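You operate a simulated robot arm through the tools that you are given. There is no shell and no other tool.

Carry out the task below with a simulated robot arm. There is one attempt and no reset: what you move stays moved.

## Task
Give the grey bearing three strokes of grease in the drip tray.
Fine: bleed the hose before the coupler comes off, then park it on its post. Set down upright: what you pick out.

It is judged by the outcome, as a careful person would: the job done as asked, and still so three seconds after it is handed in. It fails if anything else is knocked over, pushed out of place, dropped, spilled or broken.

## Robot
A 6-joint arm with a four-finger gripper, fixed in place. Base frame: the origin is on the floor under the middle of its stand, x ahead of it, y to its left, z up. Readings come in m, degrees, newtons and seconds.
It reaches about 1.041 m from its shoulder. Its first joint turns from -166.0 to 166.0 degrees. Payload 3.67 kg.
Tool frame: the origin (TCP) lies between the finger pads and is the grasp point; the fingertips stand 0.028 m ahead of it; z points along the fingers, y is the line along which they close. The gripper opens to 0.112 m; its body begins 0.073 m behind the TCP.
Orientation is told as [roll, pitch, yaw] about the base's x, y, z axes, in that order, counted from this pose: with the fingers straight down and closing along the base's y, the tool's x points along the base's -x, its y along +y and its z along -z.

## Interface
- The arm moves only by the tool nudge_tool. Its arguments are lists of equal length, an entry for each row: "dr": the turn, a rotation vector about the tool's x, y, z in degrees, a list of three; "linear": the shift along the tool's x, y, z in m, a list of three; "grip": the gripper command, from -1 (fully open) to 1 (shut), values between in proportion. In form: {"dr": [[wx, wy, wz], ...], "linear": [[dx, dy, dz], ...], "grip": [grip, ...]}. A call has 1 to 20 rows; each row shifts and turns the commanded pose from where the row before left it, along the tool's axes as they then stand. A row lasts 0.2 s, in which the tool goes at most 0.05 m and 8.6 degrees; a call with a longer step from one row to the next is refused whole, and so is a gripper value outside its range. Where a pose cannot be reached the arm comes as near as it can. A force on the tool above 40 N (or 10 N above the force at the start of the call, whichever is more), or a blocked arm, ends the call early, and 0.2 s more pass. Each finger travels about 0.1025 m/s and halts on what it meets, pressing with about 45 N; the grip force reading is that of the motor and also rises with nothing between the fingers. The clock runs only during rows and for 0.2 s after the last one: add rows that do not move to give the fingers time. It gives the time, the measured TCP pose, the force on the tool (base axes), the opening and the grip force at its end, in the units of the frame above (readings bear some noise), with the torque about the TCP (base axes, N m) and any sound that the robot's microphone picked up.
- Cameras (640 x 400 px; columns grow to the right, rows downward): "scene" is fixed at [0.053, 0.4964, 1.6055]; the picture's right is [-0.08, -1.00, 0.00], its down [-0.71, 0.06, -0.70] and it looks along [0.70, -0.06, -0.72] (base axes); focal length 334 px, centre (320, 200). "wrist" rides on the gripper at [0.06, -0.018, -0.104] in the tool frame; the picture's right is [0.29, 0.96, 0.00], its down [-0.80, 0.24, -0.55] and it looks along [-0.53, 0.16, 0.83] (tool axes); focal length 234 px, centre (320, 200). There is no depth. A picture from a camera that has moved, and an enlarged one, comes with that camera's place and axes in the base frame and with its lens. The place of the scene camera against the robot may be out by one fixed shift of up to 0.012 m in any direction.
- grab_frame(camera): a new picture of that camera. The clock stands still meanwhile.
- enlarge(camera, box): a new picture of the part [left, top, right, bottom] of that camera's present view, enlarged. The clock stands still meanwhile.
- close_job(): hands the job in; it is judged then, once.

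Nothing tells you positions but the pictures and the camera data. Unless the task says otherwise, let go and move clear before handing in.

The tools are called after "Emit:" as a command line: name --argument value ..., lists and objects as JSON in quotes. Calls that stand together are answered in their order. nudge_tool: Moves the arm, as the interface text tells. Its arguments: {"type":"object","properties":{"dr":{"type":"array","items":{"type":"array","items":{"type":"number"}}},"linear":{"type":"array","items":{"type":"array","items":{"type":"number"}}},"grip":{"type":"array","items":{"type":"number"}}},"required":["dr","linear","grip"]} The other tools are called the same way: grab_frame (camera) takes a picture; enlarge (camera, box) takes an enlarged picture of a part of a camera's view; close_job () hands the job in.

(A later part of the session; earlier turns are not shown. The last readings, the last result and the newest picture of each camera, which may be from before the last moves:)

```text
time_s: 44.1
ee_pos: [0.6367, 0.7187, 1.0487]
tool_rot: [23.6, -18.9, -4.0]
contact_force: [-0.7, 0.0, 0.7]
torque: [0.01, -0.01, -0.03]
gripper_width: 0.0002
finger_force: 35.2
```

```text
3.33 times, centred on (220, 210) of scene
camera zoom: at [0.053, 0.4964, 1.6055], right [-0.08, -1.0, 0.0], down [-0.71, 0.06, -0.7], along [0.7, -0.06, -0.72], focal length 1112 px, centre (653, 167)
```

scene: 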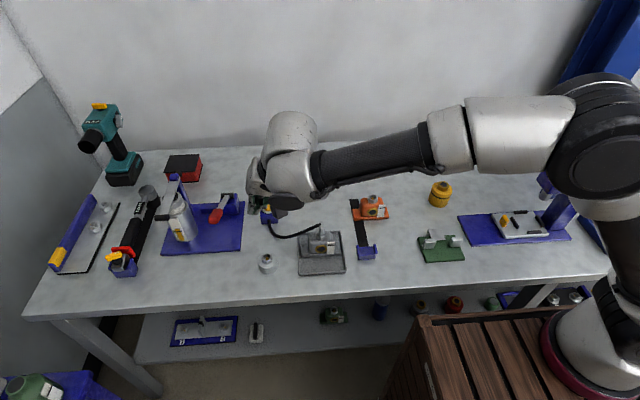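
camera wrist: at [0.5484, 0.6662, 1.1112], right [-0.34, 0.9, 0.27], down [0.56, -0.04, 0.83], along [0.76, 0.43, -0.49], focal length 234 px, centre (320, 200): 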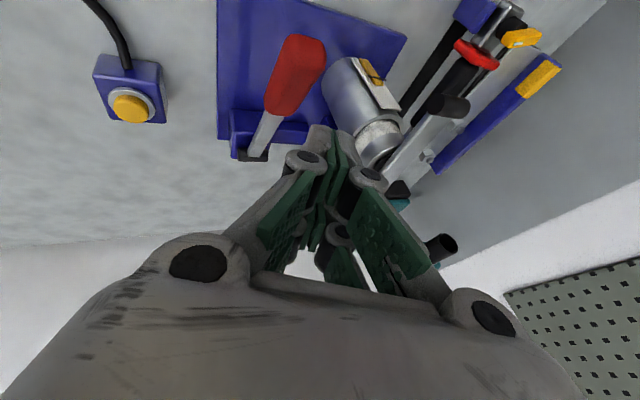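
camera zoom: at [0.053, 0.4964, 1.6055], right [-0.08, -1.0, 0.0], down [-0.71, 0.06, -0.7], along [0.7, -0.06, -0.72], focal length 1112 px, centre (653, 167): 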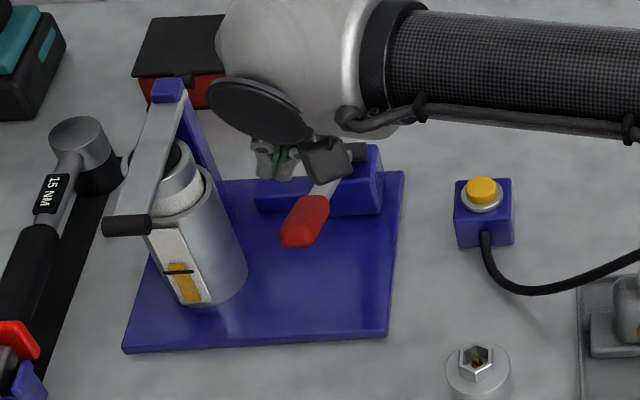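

I'm positioned just above the handle. I'll shift 3 mm toward −y and come down slowly until I feel it.

Emit:
nudge_tool --dr '[[0, 0, 0], [0, 0, 0], [0, 0, 0], [0, 0, 0]]' --linear '[[-0.0002, -0.0028, -0.0011], [0.0036, -0.0042, 0.0095], [0.0036, -0.0042, 0.0095], [0, 0, 0]]' --grip '[1, 1, 1, 1]'

Emit:
grab_frame --camera "wrist"

Emit:
enlarge --camera "scene" --box '[190, 170, 250, 240]'

```text
time_s: 45.1
ee_pos: [0.6371, 0.7169, 1.0279]
tool_rot: [23.6, -19.0, -4.0]
contact_force: [-0.8, 0.3, -0.5]
torque: [0.03, -0.02, 0.0]
gripper_width: 0.0
finger_force: 35.7
```

```text
taken
camera wrist: at [0.5488, 0.6643, 1.0916], right [-0.34, 0.9, 0.27], down [0.56, -0.04, 0.83], along [0.76, 0.43, -0.49], focal length 234 px, centre (320, 200)
```

wrist: 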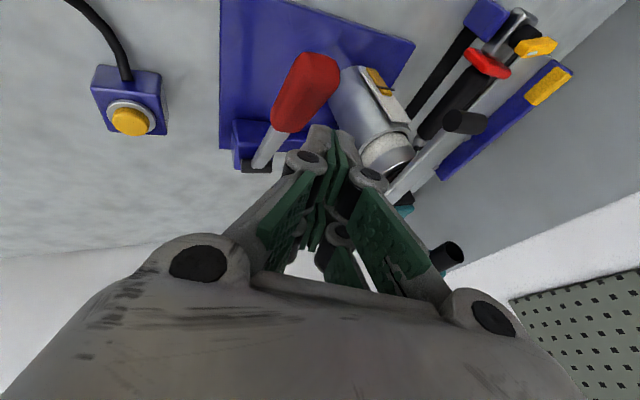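

```text
5.71 times, centred on (220, 205) of scene
camera zoom: at [0.053, 0.4964, 1.6055], right [-0.08, -1.0, 0.0], down [-0.71, 0.06, -0.7], along [0.7, -0.06, -0.72], focal length 1907 px, centre (891, 171)
```

zoom: 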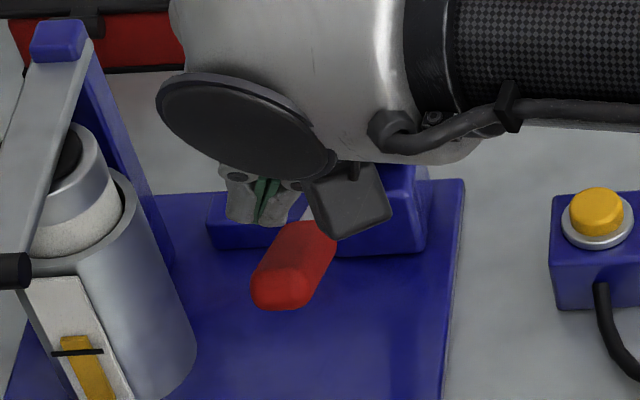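

The fingertips are about 8 mm to the +y side of the handle's centre. I'll shift 6 mm and keep coming down in small steps.

Emit:
nudge_tool --dr '[[0, 0, 0], [0, 0, 0], [0, 0, 0]]' --linear '[[-0.0004, -0.0055, -0.0023], [0.0033, -0.0038, 0.0087], [0, 0, 0]]' --grip '[1, 1, 1]'

```text
time_s: 45.9
ee_pos: [0.6354, 0.7113, 1.0182]
tool_rot: [23.6, -19.0, -4.0]
contact_force: [0.0, 0.3, 0.4]
torque: [-0.01, 0.0, -0.01]
gripper_width: 0.0
finger_force: 35.8
```

Emit:
nudge_tool --dr '[[0, 0, 0], [0, 0, 0], [0, 0, 0]]' --linear '[[0.0016, -0.0019, 0.0043], [0.0016, -0.0019, 0.0043], [0, 0, 0]]' --grip '[1, 1, 1]'

Emit:
enlarge --camera "scene" --box '[190, 170, 250, 240]'

```text
time_s: 46.7
ee_pos: [0.6345, 0.7114, 1.0084]
tool_rot: [23.6, -18.9, -4.0]
contact_force: [-0.3, -0.1, 1.1]
torque: [-0.01, 0.02, 0.01]
gripper_width: 0.0
finger_force: 35.4
```

```text
5.71 times, centred on (220, 205) of scene
camera zoom: at [0.053, 0.4964, 1.6055], right [-0.08, -1.0, 0.0], down [-0.71, 0.06, -0.7], along [0.7, -0.06, -0.72], focal length 1907 px, centre (891, 171)
```

zoom: 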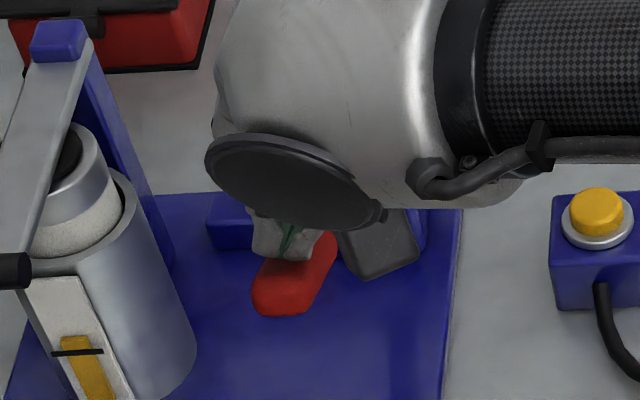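

The handle has just started to move under very light force. I'll continue the downstroke along its arc.

Emit:
nudge_tool --dr '[[0, 0, 0], [0, 0, 0], [0, 0, 0], [0, 0, 0]]' --linear '[[0.007, -0.004, 0.0072], [0.007, -0.004, 0.0072], [0.006, -0.004, 0.0075], [0, 0, 0]]' --grip '[1, 1, 1, 1]'

Emit:
enlarge --camera "scene" --box '[190, 170, 250, 240]'

Emit:
grab_frame --camera "wrist"

```text
time_s: 47.7
ee_pos: [0.623, 0.7096, 0.9788]
tool_rot: [23.7, -18.9, -4.0]
contact_force: [1.2, 0.1, 2.6]
torque: [0.04, -0.03, -0.01]
gripper_width: 0.0
finger_force: 36.1
```

```text
5.71 times, centred on (220, 205) of scene
camera zoom: at [0.053, 0.4964, 1.6055], right [-0.08, -1.0, 0.0], down [-0.71, 0.06, -0.7], along [0.7, -0.06, -0.72], focal length 1907 px, centre (891, 171)
```

zoom: 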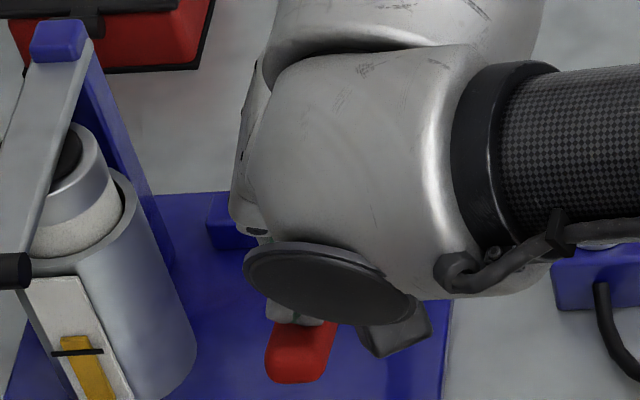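

```text
taken
camera wrist: at [0.5347, 0.6571, 1.0416], right [-0.34, 0.9, 0.27], down [0.56, -0.04, 0.83], along [0.76, 0.43, -0.49], focal length 234 px, centre (320, 200)
```

wrist: 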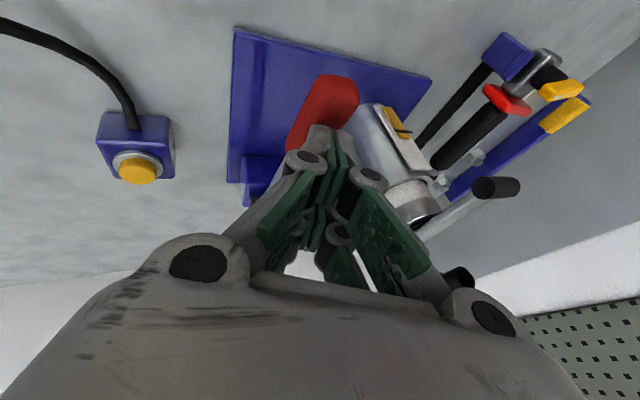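

The stroke is moving smoothly at about 3 N. I'll continue down toward the stop.

Emit:
nudge_tool --dr '[[0, 0, 0], [0, 0, 0], [0, 0, 0], [0, 0, 0]]' --linear '[[0.0055, -0.004, 0.0078], [0.005, -0.004, 0.008], [0.0045, -0.0038, 0.0082], [0, 0, 0]]' --grip '[1, 1, 1, 1]'

Emit:
enlarge --camera "scene" --box '[190, 170, 250, 240]'

Emit:
grab_frame --camera "wrist"

```text
time_s: 48.7
ee_pos: [0.6198, 0.7078, 0.9482]
tool_rot: [23.5, -19.0, -4.1]
contact_force: [-1.2, 1.0, 3.4]
torque: [0.02, 0.1, -0.02]
gripper_width: 0.0001
finger_force: 35.9
```

```text
5.71 times, centred on (220, 205) of scene
camera zoom: at [0.053, 0.4964, 1.6055], right [-0.08, -1.0, 0.0], down [-0.71, 0.06, -0.7], along [0.7, -0.06, -0.72], focal length 1907 px, centre (891, 171)
```

zoom: 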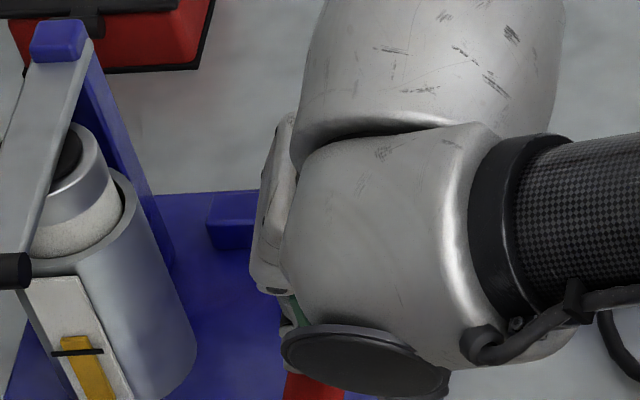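

```text
taken
camera wrist: at [0.5306, 0.6559, 1.0108], right [-0.34, 0.9, 0.27], down [0.56, -0.04, 0.83], along [0.76, 0.43, -0.49], focal length 234 px, centre (320, 200)
```

wrist: 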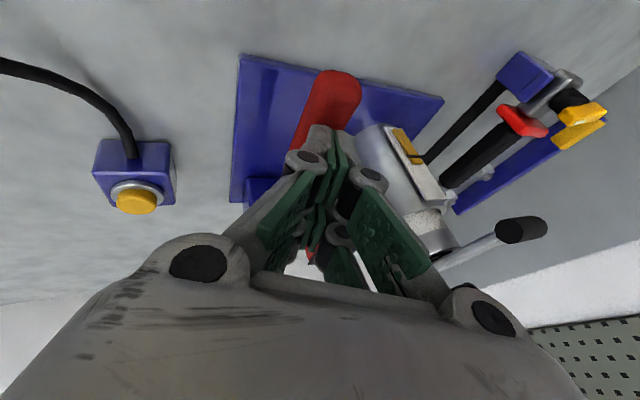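

Still free. Going further down until a stop is felt.

Emit:
nudge_tool --dr '[[0, 0, 0], [0, 0, 0], [0, 0, 0], [0, 0, 0]]' --linear '[[0.004, -0.0038, 0.0084], [0.0035, -0.0038, 0.0086], [0.0033, -0.0038, 0.0087], [0, 0, 0]]' --grip '[1, 1, 1, 1]'

Emit:
grab_frame --camera "wrist"

Emit:
grab_frame --camera "scene"

```text
time_s: 49.4
ee_pos: [0.6193, 0.7096, 0.9342]
tool_rot: [24.3, -19.3, -4.2]
contact_force: [-0.8, -1.4, 13.7]
torque: [0.01, 0.21, 0.0]
gripper_width: 0.0001
finger_force: 35.4
stopped in row 3: the force on the tool passed its limit at 48 N (the readings are from after the stop); the commanded pose is now the measured one
```

```text
taken
camera wrist: at [0.5305, 0.6572, 0.9961], right [-0.34, 0.9, 0.28], down [0.55, -0.05, 0.83], along [0.76, 0.43, -0.48], focal length 234 px, centre (320, 200)
```

wrist: 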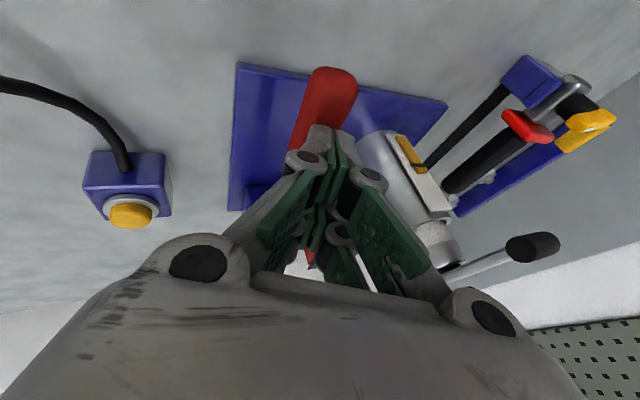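

```text
taken
```

scene: 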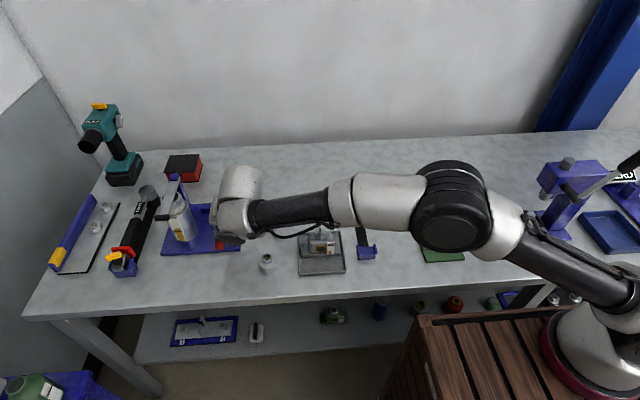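

The lever reached its bottom stop (about horizontal), so that's one full downstroke. I'll check the bearing and its window before letting the lever rise.

Emit:
enlarge --camera "scene" --box '[300, 220, 345, 275]'

Emit:
enlarge --camera "scene" --box '[155, 165, 245, 255]'

```text
7.27 times, centred on (322, 248) of scene
camera zoom: at [0.053, 0.4964, 1.6055], right [-0.08, -1.0, 0.0], down [-0.71, 0.06, -0.7], along [0.7, -0.06, -0.72], focal length 2427 px, centre (302, -146)
```

zoom: 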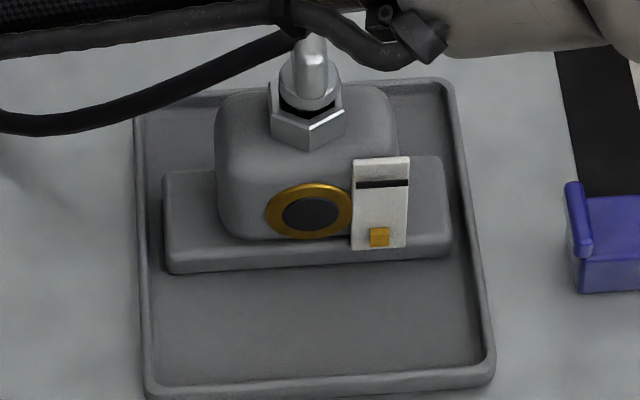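

```text
4.44 times, centred on (200, 210) of scene
camera zoom: at [0.053, 0.4964, 1.6055], right [-0.08, -1.0, 0.0], down [-0.71, 0.06, -0.7], along [0.7, -0.06, -0.72], focal length 1483 px, centre (853, 156)
```

zoom: 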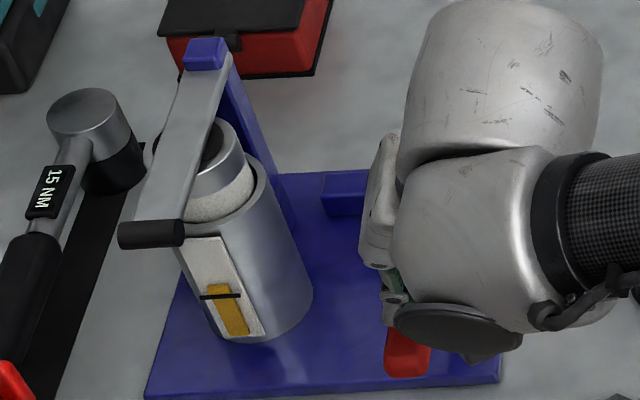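

One stroke registered: the bearing's window now shows one yellow mark, and the grease went in cleanly. I'll raise the tool and see whether the lever springs back up.

Emit:
nudge_tool --dr '[[0, 0, 0], [0, 0, 0], [0, 0, 0], [0, 0, 0], [0, 0, 0], [0, 0, 0], [0, 0, 0], [0, 0, 0], [0, 0, 0], [0, 0, 0]]' --linear '[[-0.0059, 0.0045, -0.0097], [-0.0059, 0.0045, -0.0097], [-0.0059, 0.0045, -0.0097], [-0.0059, 0.0045, -0.0097], [-0.0059, 0.0045, -0.0097], [-0.0059, 0.0045, -0.0097], [-0.0059, 0.0045, -0.0097], [-0.0059, 0.0045, -0.0097], [0, 0, 0], [0, 0, 0]]' --grip '[1, 1, 1, 1, 1, 1, 1, 1, 1, 1]'

Emit:
grab_frame --camera "wrist"

Emit:
enlarge --camera "scene" --box '[155, 165, 345, 275]'

```text
time_s: 51.6
ee_pos: [0.6363, 0.7093, 1.0264]
tool_rot: [24.0, -19.2, -4.1]
contact_force: [0.1, -0.5, 0.8]
torque: [0.01, -0.01, -0.04]
gripper_width: 0.0
finger_force: 35.9
```

```text
taken
camera wrist: at [0.5466, 0.656, 1.0888], right [-0.34, 0.9, 0.28], down [0.55, -0.05, 0.83], along [0.76, 0.43, -0.48], focal length 234 px, centre (320, 200)
```

wrist: 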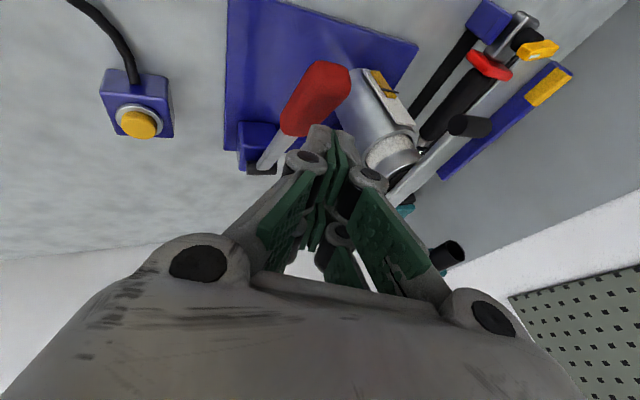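

```text
3.37 times, centred on (250, 220) of scene
camera zoom: at [0.053, 0.4964, 1.6055], right [-0.08, -1.0, 0.0], down [-0.71, 0.06, -0.7], along [0.7, -0.06, -0.72], focal length 1124 px, centre (556, 133)
```

zoom: 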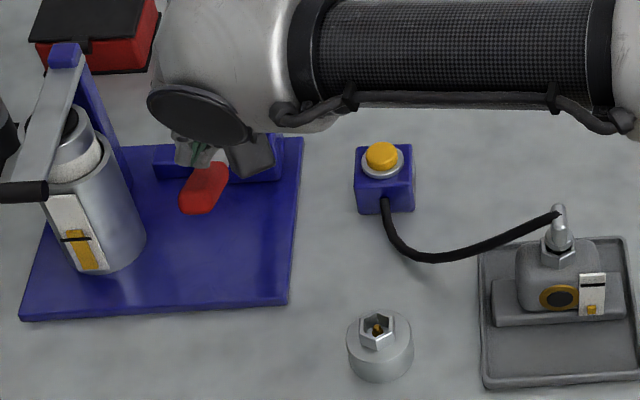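

The lever sprang back fully. Now the second stroke along the same path.

Emit:
nudge_tool --dr '[[0, 0, 0], [0, 0, 0], [0, 0, 0], [0, 0, 0], [0, 0, 0], [0, 0, 0], [0, 0, 0], [0, 0, 0], [0, 0, 0], [0, 0, 0]]' --linear '[[0.0059, -0.0045, 0.0097], [0.0059, -0.0045, 0.0097], [0.0059, -0.0045, 0.0097], [0.0059, -0.0045, 0.0097], [0.0059, -0.0045, 0.0097], [0.0059, -0.0045, 0.0097], [0.0059, -0.0045, 0.0097], [0.003, -0.0023, 0.0049], [0.0029, -0.0022, 0.0048], [0, 0, 0]]' --grip '[1, 1, 1, 1, 1, 1, 1, 1, 1, 1]'

Emit:
enlarge --camera "scene" --box '[300, 220, 345, 275]'

Emit:
grab_frame --camera "wrist"

```text
time_s: 53.8
ee_pos: [0.6202, 0.7101, 0.9332]
tool_rot: [24.5, -19.2, -4.2]
contact_force: [1.8, -7.6, 21.0]
torque: [-0.16, 0.25, 0.06]
gripper_width: 0.0002
finger_force: 35.5
```

```text
7.27 times, centred on (322, 248) of scene
camera zoom: at [0.053, 0.4964, 1.6055], right [-0.08, -1.0, 0.0], down [-0.71, 0.06, -0.7], along [0.7, -0.06, -0.72], focal length 2427 px, centre (302, -146)
```

zoom: 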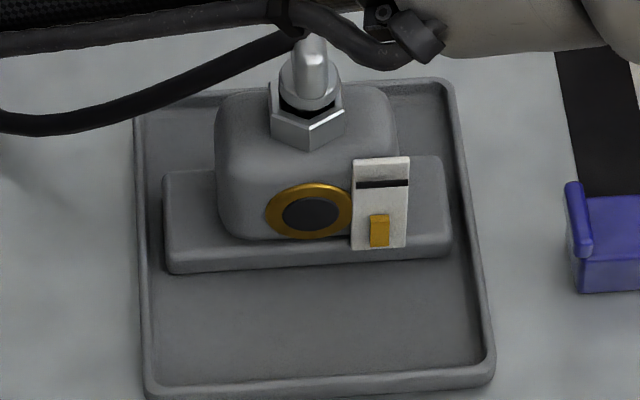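

```text
taken
camera wrist: at [0.5316, 0.6573, 0.9959], right [-0.34, 0.9, 0.28], down [0.55, -0.05, 0.83], along [0.76, 0.43, -0.48], focal length 234 px, centre (320, 200)
```

wrist: 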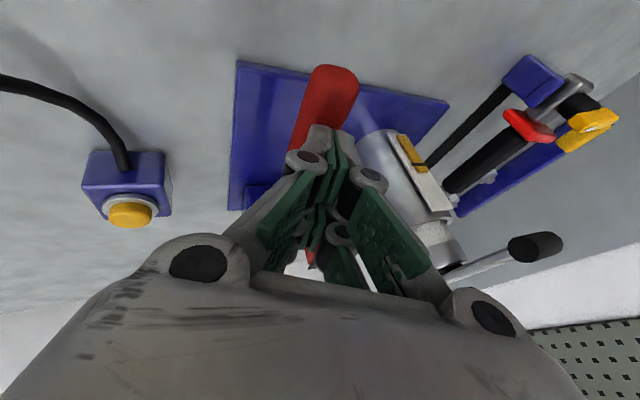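

The second stroke registered: the yellow bar is higher. I'll raise fully and make the third and last stroke.

Emit:
nudge_tool --dr '[[0, 0, 0], [0, 0, 0], [0, 0, 0], [0, 0, 0], [0, 0, 0], [0, 0, 0], [0, 0, 0], [0, 0, 0], [0, 0, 0], [0, 0, 0]]' --linear '[[-0.0059, 0.0045, -0.0097], [-0.0059, 0.0045, -0.0097], [-0.0059, 0.0045, -0.0097], [-0.0059, 0.0045, -0.0097], [-0.0059, 0.0045, -0.0097], [-0.0059, 0.0045, -0.0097], [-0.0059, 0.0045, -0.0097], [-0.0059, 0.0045, -0.0097], [0, 0, 0], [0, 0, 0]]' --grip '[1, 1, 1, 1, 1, 1, 1, 1, 1, 1]'

Emit:
enlarge --camera "scene" --box '[155, 165, 345, 275]'

```text
time_s: 56.0
ee_pos: [0.6353, 0.7095, 1.0266]
tool_rot: [24.2, -19.3, -4.1]
contact_force: [-0.7, 1.0, -0.3]
torque: [-0.01, -0.03, -0.02]
gripper_width: 0.0001
finger_force: 35.9
```

```text
3.37 times, centred on (250, 220) of scene
camera zoom: at [0.053, 0.4964, 1.6055], right [-0.08, -1.0, 0.0], down [-0.71, 0.06, -0.7], along [0.7, -0.06, -0.72], focal length 1124 px, centre (556, 133)
```

zoom: 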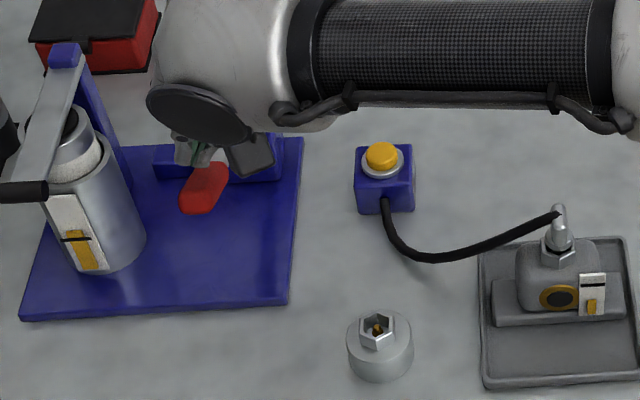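

The lever is back up and two strokes are showing. Now the third stroke.

Emit:
nudge_tool --dr '[[0, 0, 0], [0, 0, 0], [0, 0, 0], [0, 0, 0], [0, 0, 0], [0, 0, 0], [0, 0, 0], [0, 0, 0], [0, 0, 0], [0, 0, 0]]' --linear '[[0.0059, -0.0045, 0.0097], [0.0059, -0.0045, 0.0097], [0.0059, -0.0045, 0.0097], [0.0059, -0.0045, 0.0097], [0.0059, -0.0045, 0.0097], [0.0059, -0.0045, 0.0097], [0.0059, -0.0045, 0.0097], [0.003, -0.0023, 0.0049], [0.0029, -0.0022, 0.0048], [0, 0, 0]]' --grip '[1, 1, 1, 1, 1, 1, 1, 1, 1, 1]'

Emit:
enlarge --camera "scene" --box '[300, 220, 345, 275]'

```text
time_s: 58.2
ee_pos: [0.6188, 0.7076, 0.9347]
tool_rot: [24.5, -19.3, -4.3]
contact_force: [5.0, -8.8, 27.0]
torque: [-0.23, 0.21, 0.1]
gripper_width: 0.0
finger_force: 35.6
```

```text
7.27 times, centred on (322, 248) of scene
camera zoom: at [0.053, 0.4964, 1.6055], right [-0.08, -1.0, 0.0], down [-0.71, 0.06, -0.7], along [0.7, -0.06, -0.72], focal length 2427 px, centre (302, -146)
```

zoom: 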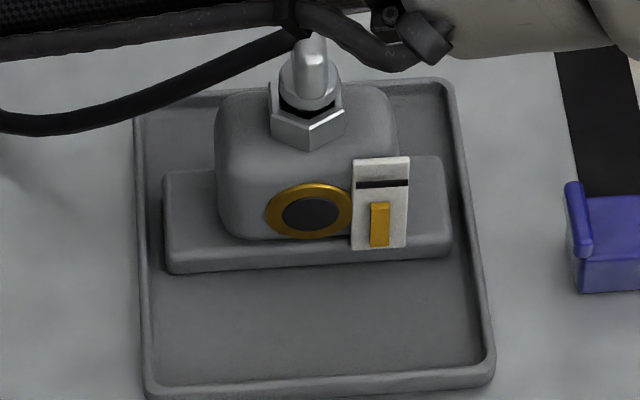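

All three strokes registered and the window shows three equal steps. Now I'll raise off the lever, move away from the pump toward the yellow bleed button, and reduce the tilt.

Emit:
nudge_tool --dr '[[0, 0, 0], [0, 0, 0], [0, 0, 0], [0, 0, 0], [0, 0, 0], [0, 0, 0], [0, 0, 0], [0, 0, 0], [0, 0, 0], [0, 0, 0], [0, 0, 0], [0, 0, 0], [0, 0, 0], [6.4, 5.5, 0], [6.4, 5.5, 0], [0, 0, 0]]' --linear '[[-0.0059, 0.0045, -0.0097], [-0.0059, 0.0045, -0.0097], [-0.0059, 0.0045, -0.0097], [-0.0059, 0.0045, -0.0097], [-0.0059, 0.0045, -0.0097], [-0.0059, 0.0045, -0.0097], [-0.0059, 0.0045, -0.0097], [-0.0059, 0.0045, -0.0097], [-0.0065, 0.0076, -0.0173], [-0.0065, 0.0076, -0.0173], [-0.0024, -0.0338, -0.0139], [-0.0024, -0.0338, -0.0139], [-0.0024, -0.0338, -0.0139], [0, 0, 0], [0, 0, 0], [0, 0, 0]]' --grip '[1, 1, 1, 1, 1, 1, 1, 1, 1, 1, 1, 1, 1, 1, 1, 1]'

Emit:
grab_frame --camera "wrist"

Emit:
grab_frame --camera "scene"

```text
time_s: 61.6
ee_pos: [0.6355, 0.5996, 1.0663]
tool_rot: [10.5, -8.6, -0.8]
contact_force: [0.1, 0.2, 0.3]
torque: [0.0, 0.02, -0.02]
gripper_width: 0.0
finger_force: 35.2
```

```text
taken
camera wrist: at [0.5612, 0.5636, 1.1549], right [-0.3, 0.95, 0.13], down [0.7, 0.13, 0.7], along [0.65, 0.3, -0.7], focal length 234 px, centre (320, 200)
```

wrist: 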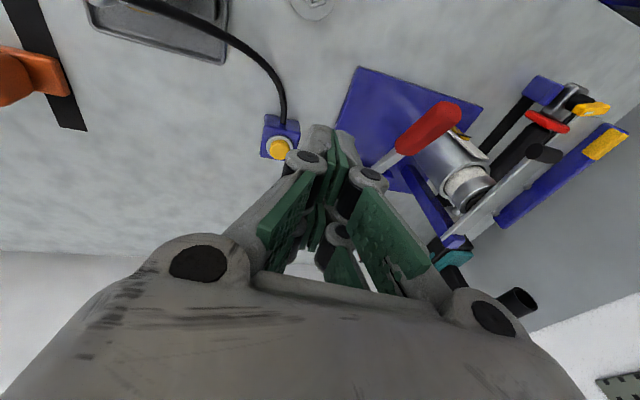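

```text
taken
```

scene: 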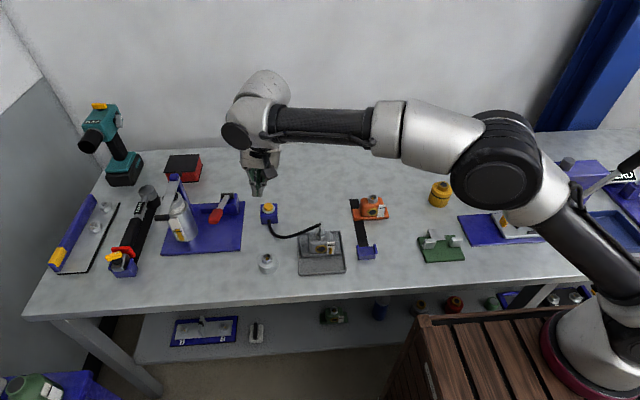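

The lever is back up and everything is standing. I'll zoom in on the button to refine its position before pressing it.

Emit:
enlarge --camera "wrist" --box '[230, 90, 330, 180]'

Emit:
enlarge --camera "scene" --box '[240, 180, 300, 240]'

```text
4.44 times, centred on (280, 135) of wrist
camera zoom: at [0.5612, 0.5636, 1.1549], right [-0.3, 0.95, 0.13], down [0.7, 0.13, 0.7], along [0.65, 0.3, -0.7], focal length 1041 px, centre (498, 489)
```

zoom: 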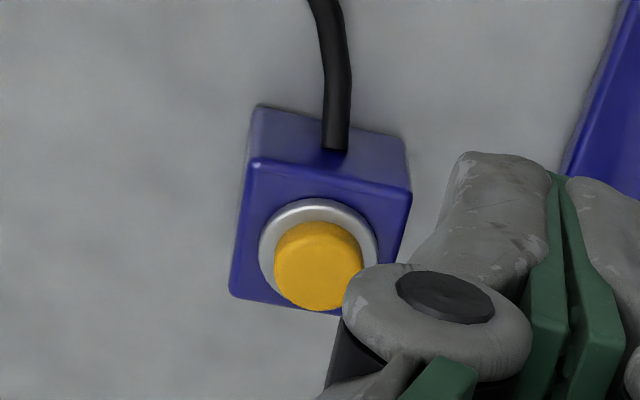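

```text
6.67 times, centred on (270, 210) of scene
camera zoom: at [0.053, 0.4964, 1.6055], right [-0.08, -1.0, 0.0], down [-0.71, 0.06, -0.7], along [0.7, -0.06, -0.72], focal length 2224 px, centre (653, 133)
```

zoom: 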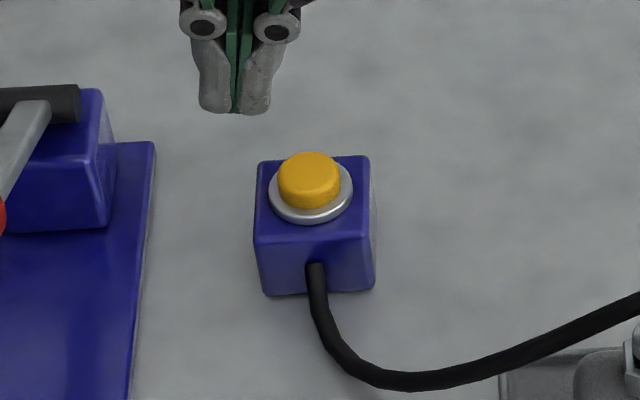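

The button's top is near (0.739, 0.598, 0.874). I'll move to about 2 cm above it.

Emit:
nudge_tool --dr '[[0, 0, 0], [0, 0, 0], [0, 0, 0], [0, 0, 0], [0, 0, 0], [0, 0, 0]]' --linear '[[-0.0193, -0.0059, 0.0298], [-0.0193, -0.0059, 0.0298], [-0.0193, -0.0059, 0.0298], [-0.0193, -0.0059, 0.0298], [-0.0193, -0.0059, 0.0298], [0, 0, 0]]' --grip '[1, 1, 1, 1, 1, 1]'

Emit:
grab_frame --camera "wrist"

Emit:
enlarge --camera "scene" --box '[230, 160, 310, 240]'

```text
time_s: 63.0
ee_pos: [0.7526, 0.5948, 0.9317]
tool_rot: [10.5, -8.7, -0.8]
contact_force: [0.3, 0.5, 0.7]
torque: [0.0, 0.03, 0.02]
gripper_width: 0.0
finger_force: 35.2
```

```text
taken
camera wrist: at [0.6792, 0.5592, 1.0193], right [-0.3, 0.95, 0.13], down [0.7, 0.13, 0.7], along [0.65, 0.3, -0.7], focal length 234 px, centre (320, 200)
```

wrist: 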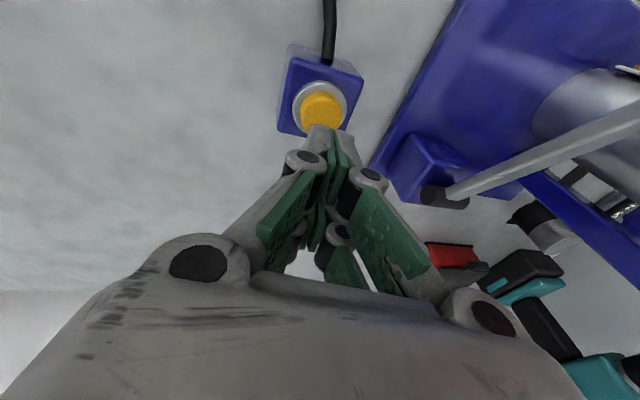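

```text
5.00 times, centred on (270, 200) of scene
camera zoom: at [0.053, 0.4964, 1.6055], right [-0.08, -1.0, 0.0], down [-0.71, 0.06, -0.7], along [0.7, -0.06, -0.72], focal length 1668 px, centre (570, 200)
```

zoom: 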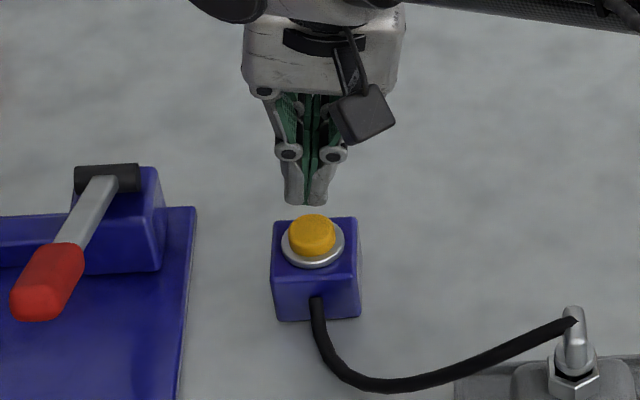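

The fingertips line up with the button. I'll press straight down in small steps.

Emit:
nudge_tool --dr '[[0, 0, 0], [0, 0, 0], [0, 0, 0]]' --linear '[[0.0015, -0.0018, 0.0097], [0.0015, -0.0018, 0.0097], [0, 0, 0]]' --grip '[1, 1, 1]'

```text
time_s: 63.8
ee_pos: [0.7518, 0.5966, 0.9111]
tool_rot: [10.5, -8.8, -0.8]
contact_force: [0.6, 0.0, -0.9]
torque: [-0.01, -0.01, -0.03]
gripper_width: 0.0
finger_force: 35.8
```

Emit:
nudge_tool --dr '[[0, 0, 0], [0, 0, 0], [0, 0, 0]]' --linear '[[0.0004, -0.0005, 0.0029], [0.0004, -0.0005, 0.0029], [0, 0, 0]]' --grip '[1, 1, 1]'

Emit:
enlarge --camera "scene" --box '[250, 185, 290, 235]'

```text
time_s: 64.6
ee_pos: [0.7531, 0.5961, 0.9055]
tool_rot: [10.5, -8.7, -0.8]
contact_force: [0.3, 0.0, 0.3]
torque: [0.01, 0.03, -0.01]
gripper_width: 0.0
finger_force: 36.0
```

```text
8.00 times, centred on (270, 210) of scene
camera zoom: at [0.053, 0.4964, 1.6055], right [-0.08, -1.0, 0.0], down [-0.71, 0.06, -0.7], along [0.7, -0.06, -0.72], focal length 2669 px, centre (720, 120)
```

zoom: 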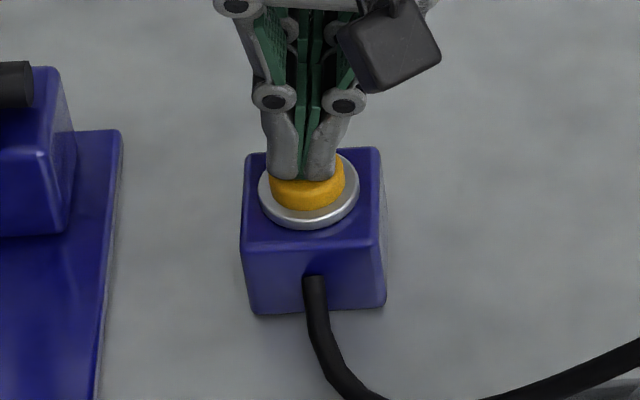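

The tips are at the button's top. I'll press further and listen.

Emit:
nudge_tool --dr '[[0, 0, 0], [0, 0, 0], [0, 0, 0]]' --linear '[[0.0003, -0.0004, 0.0019], [0.0003, -0.0004, 0.0019], [0, 0, 0]]' --grip '[1, 1, 1]'

Emit:
enlarge --camera "scene" --box '[250, 185, 290, 235]'

```text
time_s: 65.4
ee_pos: [0.754, 0.597, 0.9011]
tool_rot: [10.6, -8.7, -0.8]
contact_force: [-0.3, 0.0, 2.1]
torque: [-0.04, 0.02, 0.0]
gripper_width: 0.0001
finger_force: 36.2
```

```text
8.00 times, centred on (270, 210) of scene
camera zoom: at [0.053, 0.4964, 1.6055], right [-0.08, -1.0, 0.0], down [-0.71, 0.06, -0.7], along [0.7, -0.06, -0.72], focal length 2669 px, centre (720, 120)
```

zoom: 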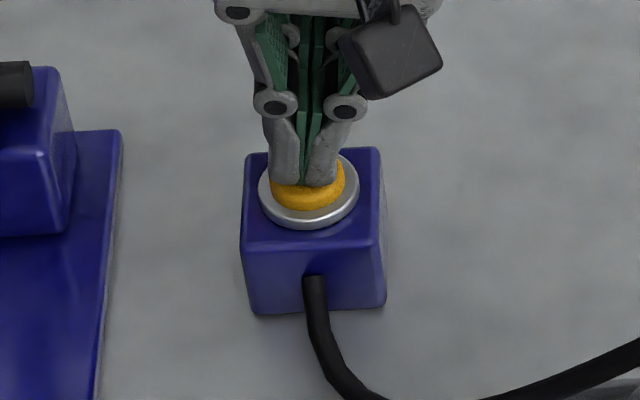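

The button is going down at about 2 N. I'll keep pressing to the end of its travel.

Emit:
nudge_tool --dr '[[0, 0, 0], [0, 0, 0], [0, 0, 0]]' --linear '[[0.0003, -0.0004, 0.0019], [0.0003, -0.0004, 0.0019], [0, 0, 0]]' --grip '[1, 1, 1]'

Emit:
enlarge --camera "scene" --box '[250, 185, 290, 235]'

```text
time_s: 66.2
ee_pos: [0.7531, 0.5962, 0.8973]
tool_rot: [10.7, -8.7, -0.8]
contact_force: [-2.8, 0.5, 7.9]
torque: [0.03, 0.22, -0.03]
gripper_width: 0.0
finger_force: 35.8
heard: click
```

```text
8.00 times, centred on (270, 210) of scene
camera zoom: at [0.053, 0.4964, 1.6055], right [-0.08, -1.0, 0.0], down [-0.71, 0.06, -0.7], along [0.7, -0.06, -0.72], focal length 2669 px, centre (720, 120)
```

zoom: 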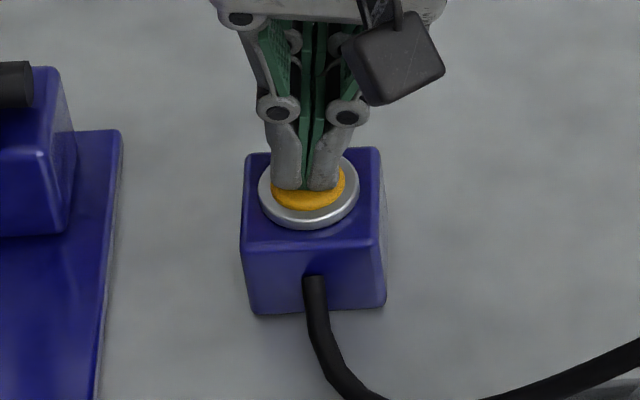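

A click: the bleed valve opened. I'll hold it down for a second to let the pressure out, then lift off.

Emit:
nudge_tool --dr '[[0, 0, 0], [0, 0, 0], [0, 0, 0], [0, 0, 0], [0, 0, 0], [0, 0, 0]]' --linear '[[0, 0, 0], [0, 0, 0], [0, 0, 0], [0, 0, 0], [0, 0, 0], [0, 0, 0]]' --grip '[1, 1, 1, 1, 1, 1]'

Emit:
enlarge --camera "scene" --box '[240, 180, 360, 280]'

```text
time_s: 67.6
ee_pos: [0.7536, 0.5951, 0.8961]
tool_rot: [10.5, -8.7, -0.8]
contact_force: [0.7, -0.8, 8.8]
torque: [-0.04, 0.15, 0.02]
gripper_width: 0.0001
finger_force: 35.6
```

```text
4.00 times, centred on (300, 230) of scene
camera zoom: at [0.053, 0.4964, 1.6055], right [-0.08, -1.0, 0.0], down [-0.71, 0.06, -0.7], along [0.7, -0.06, -0.72], focal length 1335 px, centre (400, 80)
```

zoom: 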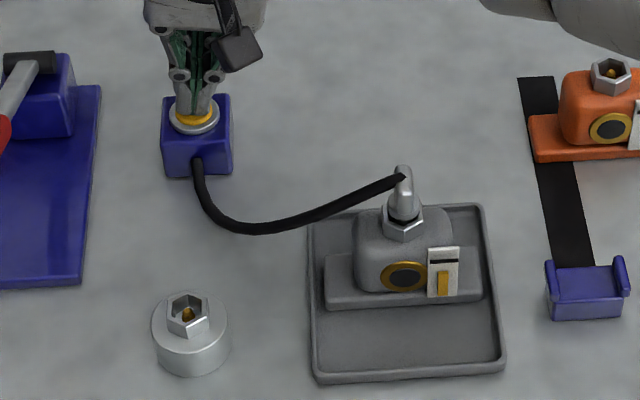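

The hose is bled. I'll lift off the button, go back over the bearing and straighten the tool.

Emit:
nudge_tool --dr '[[0, 0, 0], [0, 0, 0], [0, 0, 0], [0, 0, 0], [0, 0, 0], [0, 0, 0], [0, 0, 0], [0, 0, 0], [5, 4.25, 0], [5, 4.25, 0], [0, 0, 0]]' --linear '[[-0.003, 0.0036, -0.0194], [-0.006, 0.0072, -0.0389], [-0.006, 0.0072, -0.0389], [0.0282, -0.016, -0.0205], [0.0282, -0.016, -0.0205], [0.0282, -0.016, -0.0205], [0.0282, -0.016, -0.0205], [0.0282, -0.016, -0.0205], [0, 0, 0], [0, 0, 0], [0, 0, 0]]' --grip '[1, 1, 1, 1, 1, 1, 1, 1, 0.2, 0.2, 0.2]'

Emit:
grab_frame --camera "wrist"

Emit:
enlarge --camera "scene" --box '[150, 160, 350, 280]'

```text
time_s: 70.0
ee_pos: [0.6006, 0.5007, 1.0602]
tool_rot: [0.4, -0.2, -0.1]
contact_force: [-0.1, -1.1, -0.2]
torque: [-0.01, -0.01, 0.02]
gripper_width: 0.0447
finger_force: 0.0
```

```text
taken
camera wrist: at [0.5406, 0.4812, 1.1629], right [-0.29, 0.96, 0.01], down [0.8, 0.24, 0.56], along [0.53, 0.17, -0.83], focal length 234 px, centre (320, 200)
```

wrist: 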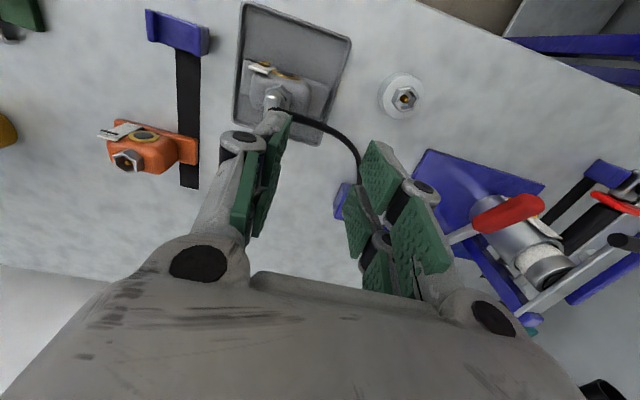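

```text
3.20 times, centred on (250, 220) of scene
camera zoom: at [0.053, 0.4964, 1.6055], right [-0.08, -1.0, 0.0], down [-0.71, 0.06, -0.7], along [0.7, -0.06, -0.72], focal length 1068 px, centre (544, 136)
```

zoom: 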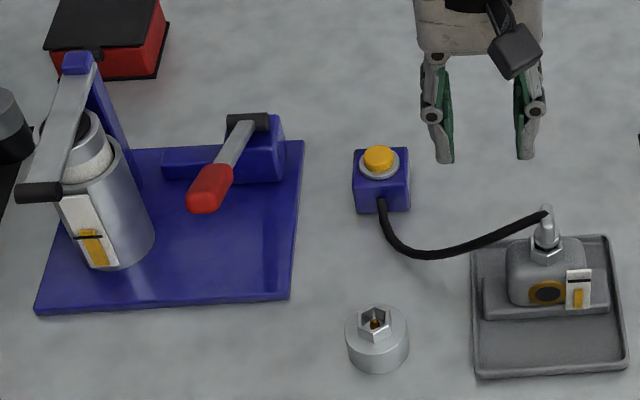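

The button popped back up. I'll check how the coupler block is oriented on the bearing before gripping it again.

Emit:
nudge_tool --dr '[[0.4, 0.2, 0.1], [0, 0, 0], [0, 0, 0]]' --linear '[[0.008, -0.025, 0.02], [0.0075, -0.0217, 0.03], [0, 0, 0]]' --grip '[0.2, 0.2, 0.2]'

Emit:
enlarge --camera "wrist" --box '[250, 60, 390, 200]'

Emit:
enlarge --camera "scene" --box '[295, 200, 345, 250]'

```text
time_s: 70.8
ee_pos: [0.5846, 0.4527, 1.0117]
tool_rot: [0.1, 0.0, -0.1]
contact_force: [0.1, 0.8, -0.9]
torque: [-0.03, 0.02, 0.0]
gripper_width: 0.0446
finger_force: 0.1
```

```text
2.86 times, centred on (320, 130) of wrist
camera zoom: at [0.5251, 0.4354, 1.1151], right [-0.29, 0.96, 0.0], down [0.8, 0.24, 0.55], along [0.53, 0.16, -0.83], focal length 669 px, centre (320, 400)
```

zoom: 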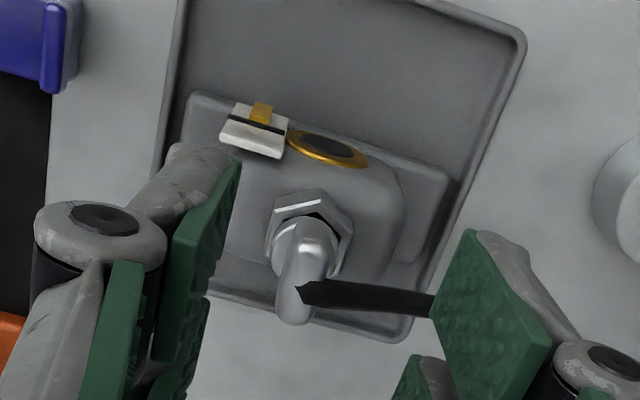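

```text
8.00 times, centred on (320, 225) of scene
camera zoom: at [0.053, 0.4964, 1.6055], right [-0.08, -1.0, 0.0], down [-0.71, 0.06, -0.7], along [0.7, -0.06, -0.72], focal length 2669 px, centre (320, 0)
```

zoom: 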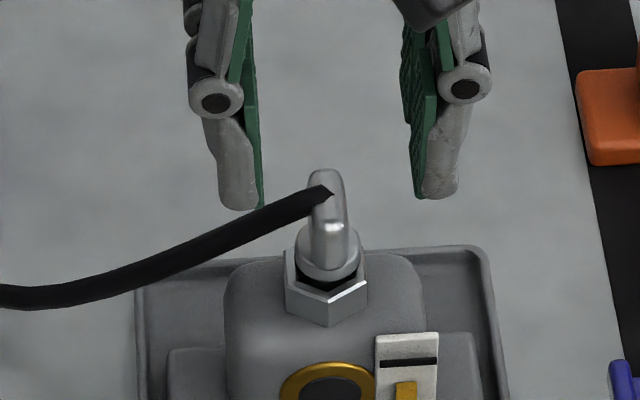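

The block is still upright and aligned, centred at about (0.603, 0.454). I'll lower around it and close.

Emit:
nudge_tool --dr '[[0, 0, 0], [0, 0, 0], [0, 0, 0], [0, 0, 0], [0, 0, 0], [0, 0, 0], [0, 0, 0], [0, 0, 0]]' --linear '[[0.0003, 0, 0.03], [0, 0, 0.025], [0, 0, 0.0125], [0, 0, 0], [0, 0, 0], [0, 0, 0], [0, 0, 0], [0, 0, 0]]' --grip '[0.2, 0.2, 0.2, 0.2, 0.6, 0.95, 0.95, 0.95]'

Emit:
enlarge --camera "scene" --box '[295, 200, 345, 250]'

Emit:
enlarge --camera "wrist" --box '[250, 90, 390, 240]'

```text
time_s: 72.6
ee_pos: [0.5844, 0.4516, 0.9453]
tool_rot: [0.0, 0.0, -0.2]
contact_force: [-0.9, 1.7, -0.8]
torque: [0.09, 0.05, 0.03]
gripper_width: 0.0111
finger_force: 45.4
```

```text
8.00 times, centred on (320, 225) of scene
camera zoom: at [0.053, 0.4964, 1.6055], right [-0.08, -1.0, 0.0], down [-0.71, 0.06, -0.7], along [0.7, -0.06, -0.72], focal length 2669 px, centre (320, 0)
```

zoom: 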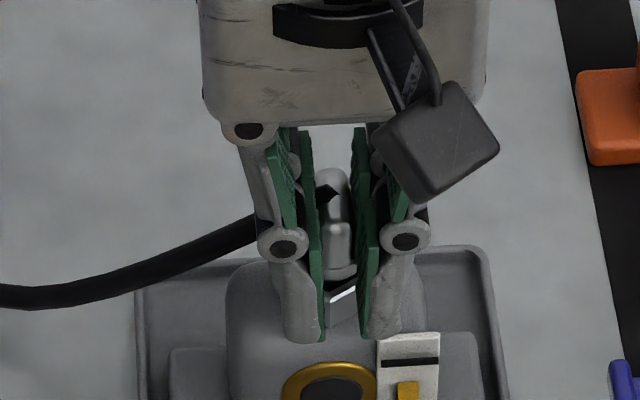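

```text
2.67 times, centred on (320, 165) of wrist
camera zoom: at [0.5247, 0.434, 1.048], right [-0.29, 0.96, 0.0], down [0.8, 0.24, 0.55], along [0.53, 0.16, -0.83], focal length 624 px, centre (320, 293)
```

zoom: 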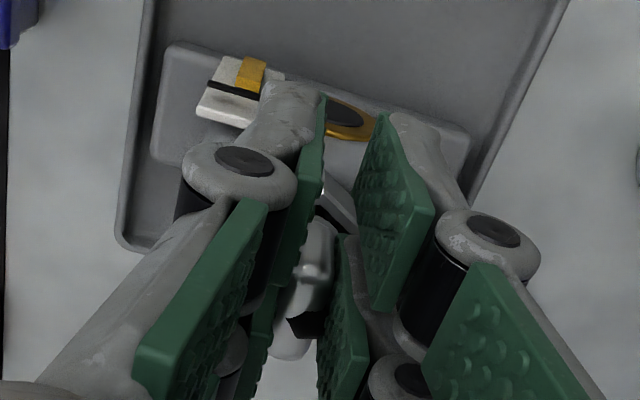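

It's gripped at 0.011 m. I'll lift it straight up slowly, watching that the bearing stays in the tray.

Emit:
nudge_tool --dr '[[0, 0, 0], [0, 0, 0], [0, 0, 0], [0, 0, 0]]' --linear '[[0, 0, -0.004], [0, 0, -0.005], [0, 0, -0.008], [0, 0, 0]]' --grip '[0.95, 0.95, 0.95, 0.95]'

Emit:
enlarge --camera "scene" --box '[290, 200, 350, 280]'

```text
time_s: 73.6
ee_pos: [0.5851, 0.4543, 0.9603]
tool_rot: [0.1, 0.1, -0.1]
contact_force: [0.4, 0.4, -1.2]
torque: [-0.02, 0.01, 0.04]
gripper_width: 0.0112
finger_force: 44.6
```

```text
5.00 times, centred on (320, 240) of scene
camera zoom: at [0.053, 0.4964, 1.6055], right [-0.08, -1.0, 0.0], down [-0.71, 0.06, -0.7], along [0.7, -0.06, -0.72], focal length 1668 px, centre (320, 0)
```

zoom: 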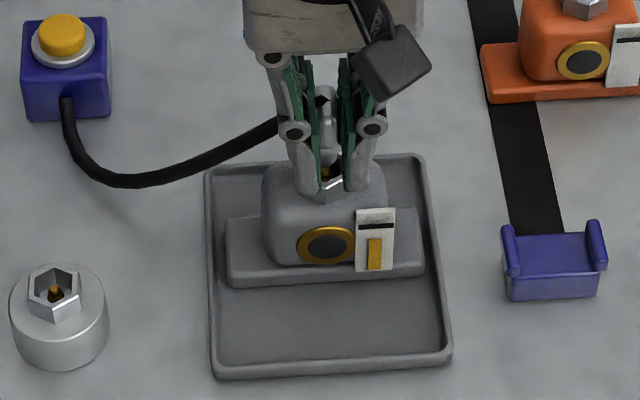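

The coupler is off and the bearing stayed in place. I'll raise it and carry it back above its post.

Emit:
nudge_tool --dr '[[0, 0, 0], [0, 0, 0], [0, 0, 0], [0, 0, 0], [0, 0, 0], [0, 0, 0], [0, 0, 0], [0, 0, 0]]' --linear '[[0, 0, -0.015], [0, 0, -0.015], [0.008, 0.03, 0], [0.008, 0.03, 0], [0.008, 0.03, 0], [0.008, 0.03, 0], [0.005, 0.0255, 0], [0, 0, 0]]' --grip '[0.95, 0.95, 0.95, 0.95, 0.95, 0.95, 0.95, 0.95]'

Emit:
enlarge --camera "scene" --box '[240, 210, 300, 280]'

Emit:
enlarge --camera "wrist" --box '[250, 60, 390, 240]'

```text
time_s: 75.4
ee_pos: [0.5466, 0.5992, 0.9897]
tool_rot: [0.0, 0.0, -0.1]
contact_force: [-0.2, 0.1, 0.5]
torque: [0.0, 0.06, -0.01]
gripper_width: 0.0111
finger_force: 45.6
```

```text
5.71 times, centred on (270, 245) of scene
camera zoom: at [0.053, 0.4964, 1.6055], right [-0.08, -1.0, 0.0], down [-0.71, 0.06, -0.7], along [0.7, -0.06, -0.72], focal length 1907 px, centre (606, -57)
```

zoom: 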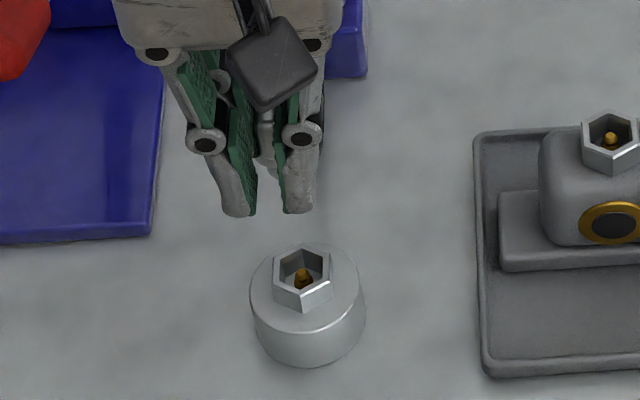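

```text
2.22 times, centred on (320, 150) of wrist
camera zoom: at [0.4874, 0.5817, 1.0936], right [-0.29, 0.96, 0.0], down [0.8, 0.24, 0.55], along [0.53, 0.16, -0.83], focal length 520 px, centre (320, 311)
```

zoom: 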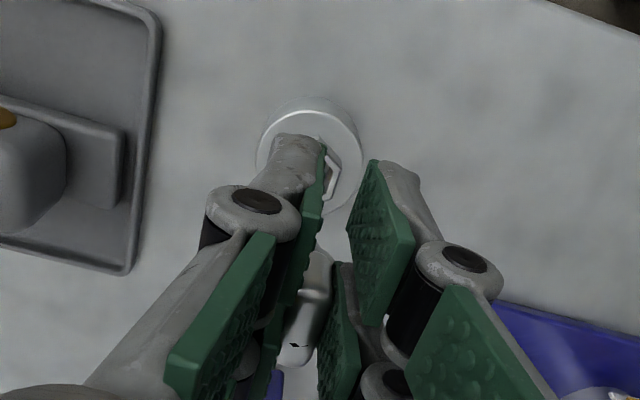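

I'm above the post. I'll lower most of the way and check alignment before inserting.

Emit:
nudge_tool --dr '[[0, 0, 0], [0, 0, 0], [0, 0, 0], [0, 0, 0]]' --linear '[[-0.0005, 0, 0.025], [0, 0, 0.025], [0, 0, 0.015], [0, 0, 0]]' --grip '[0.95, 0.95, 0.95, 0.95]'

Emit:
enlarge --camera "scene" --box '[245, 230, 290, 275]'

Emit:
enlarge --camera "wrist" --box '[290, 110, 350, 210]'

```text
time_s: 76.4
ee_pos: [0.549, 0.6003, 0.9262]
tool_rot: [0.0, 0.0, 0.0]
contact_force: [0.5, 0.2, -1.1]
torque: [-0.01, 0.01, 0.01]
gripper_width: 0.011
finger_force: 44.6
```

```text
8.89 times, centred on (268, 252) of scene
camera zoom: at [0.053, 0.4964, 1.6055], right [-0.08, -1.0, 0.0], down [-0.71, 0.06, -0.7], along [0.7, -0.06, -0.72], focal length 2966 px, centre (787, -267)
```

zoom: 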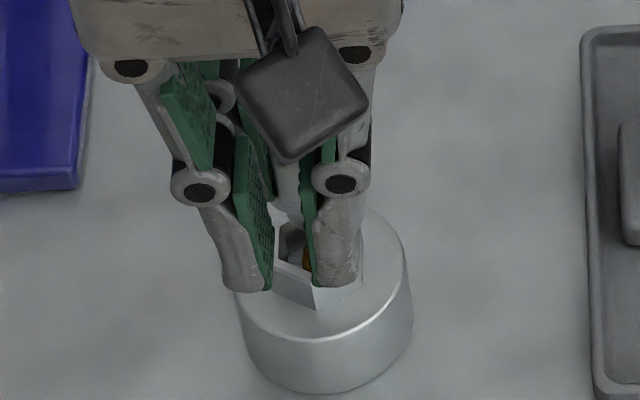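

```text
4.00 times, centred on (320, 160) of wrist
camera zoom: at [0.489, 0.5818, 1.0297], right [-0.29, 0.96, 0.0], down [0.8, 0.24, 0.55], along [0.53, 0.16, -0.83], focal length 937 px, centre (320, 360)
```

zoom: 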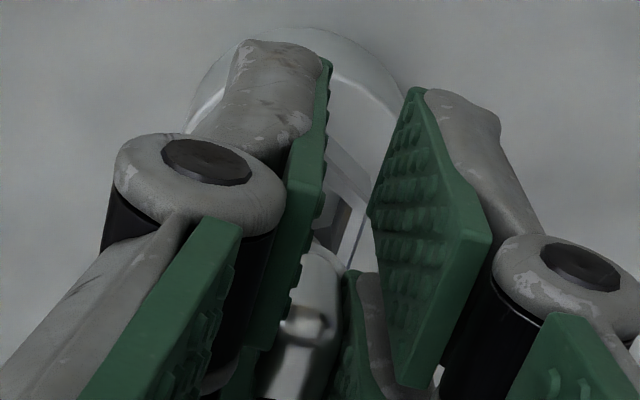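

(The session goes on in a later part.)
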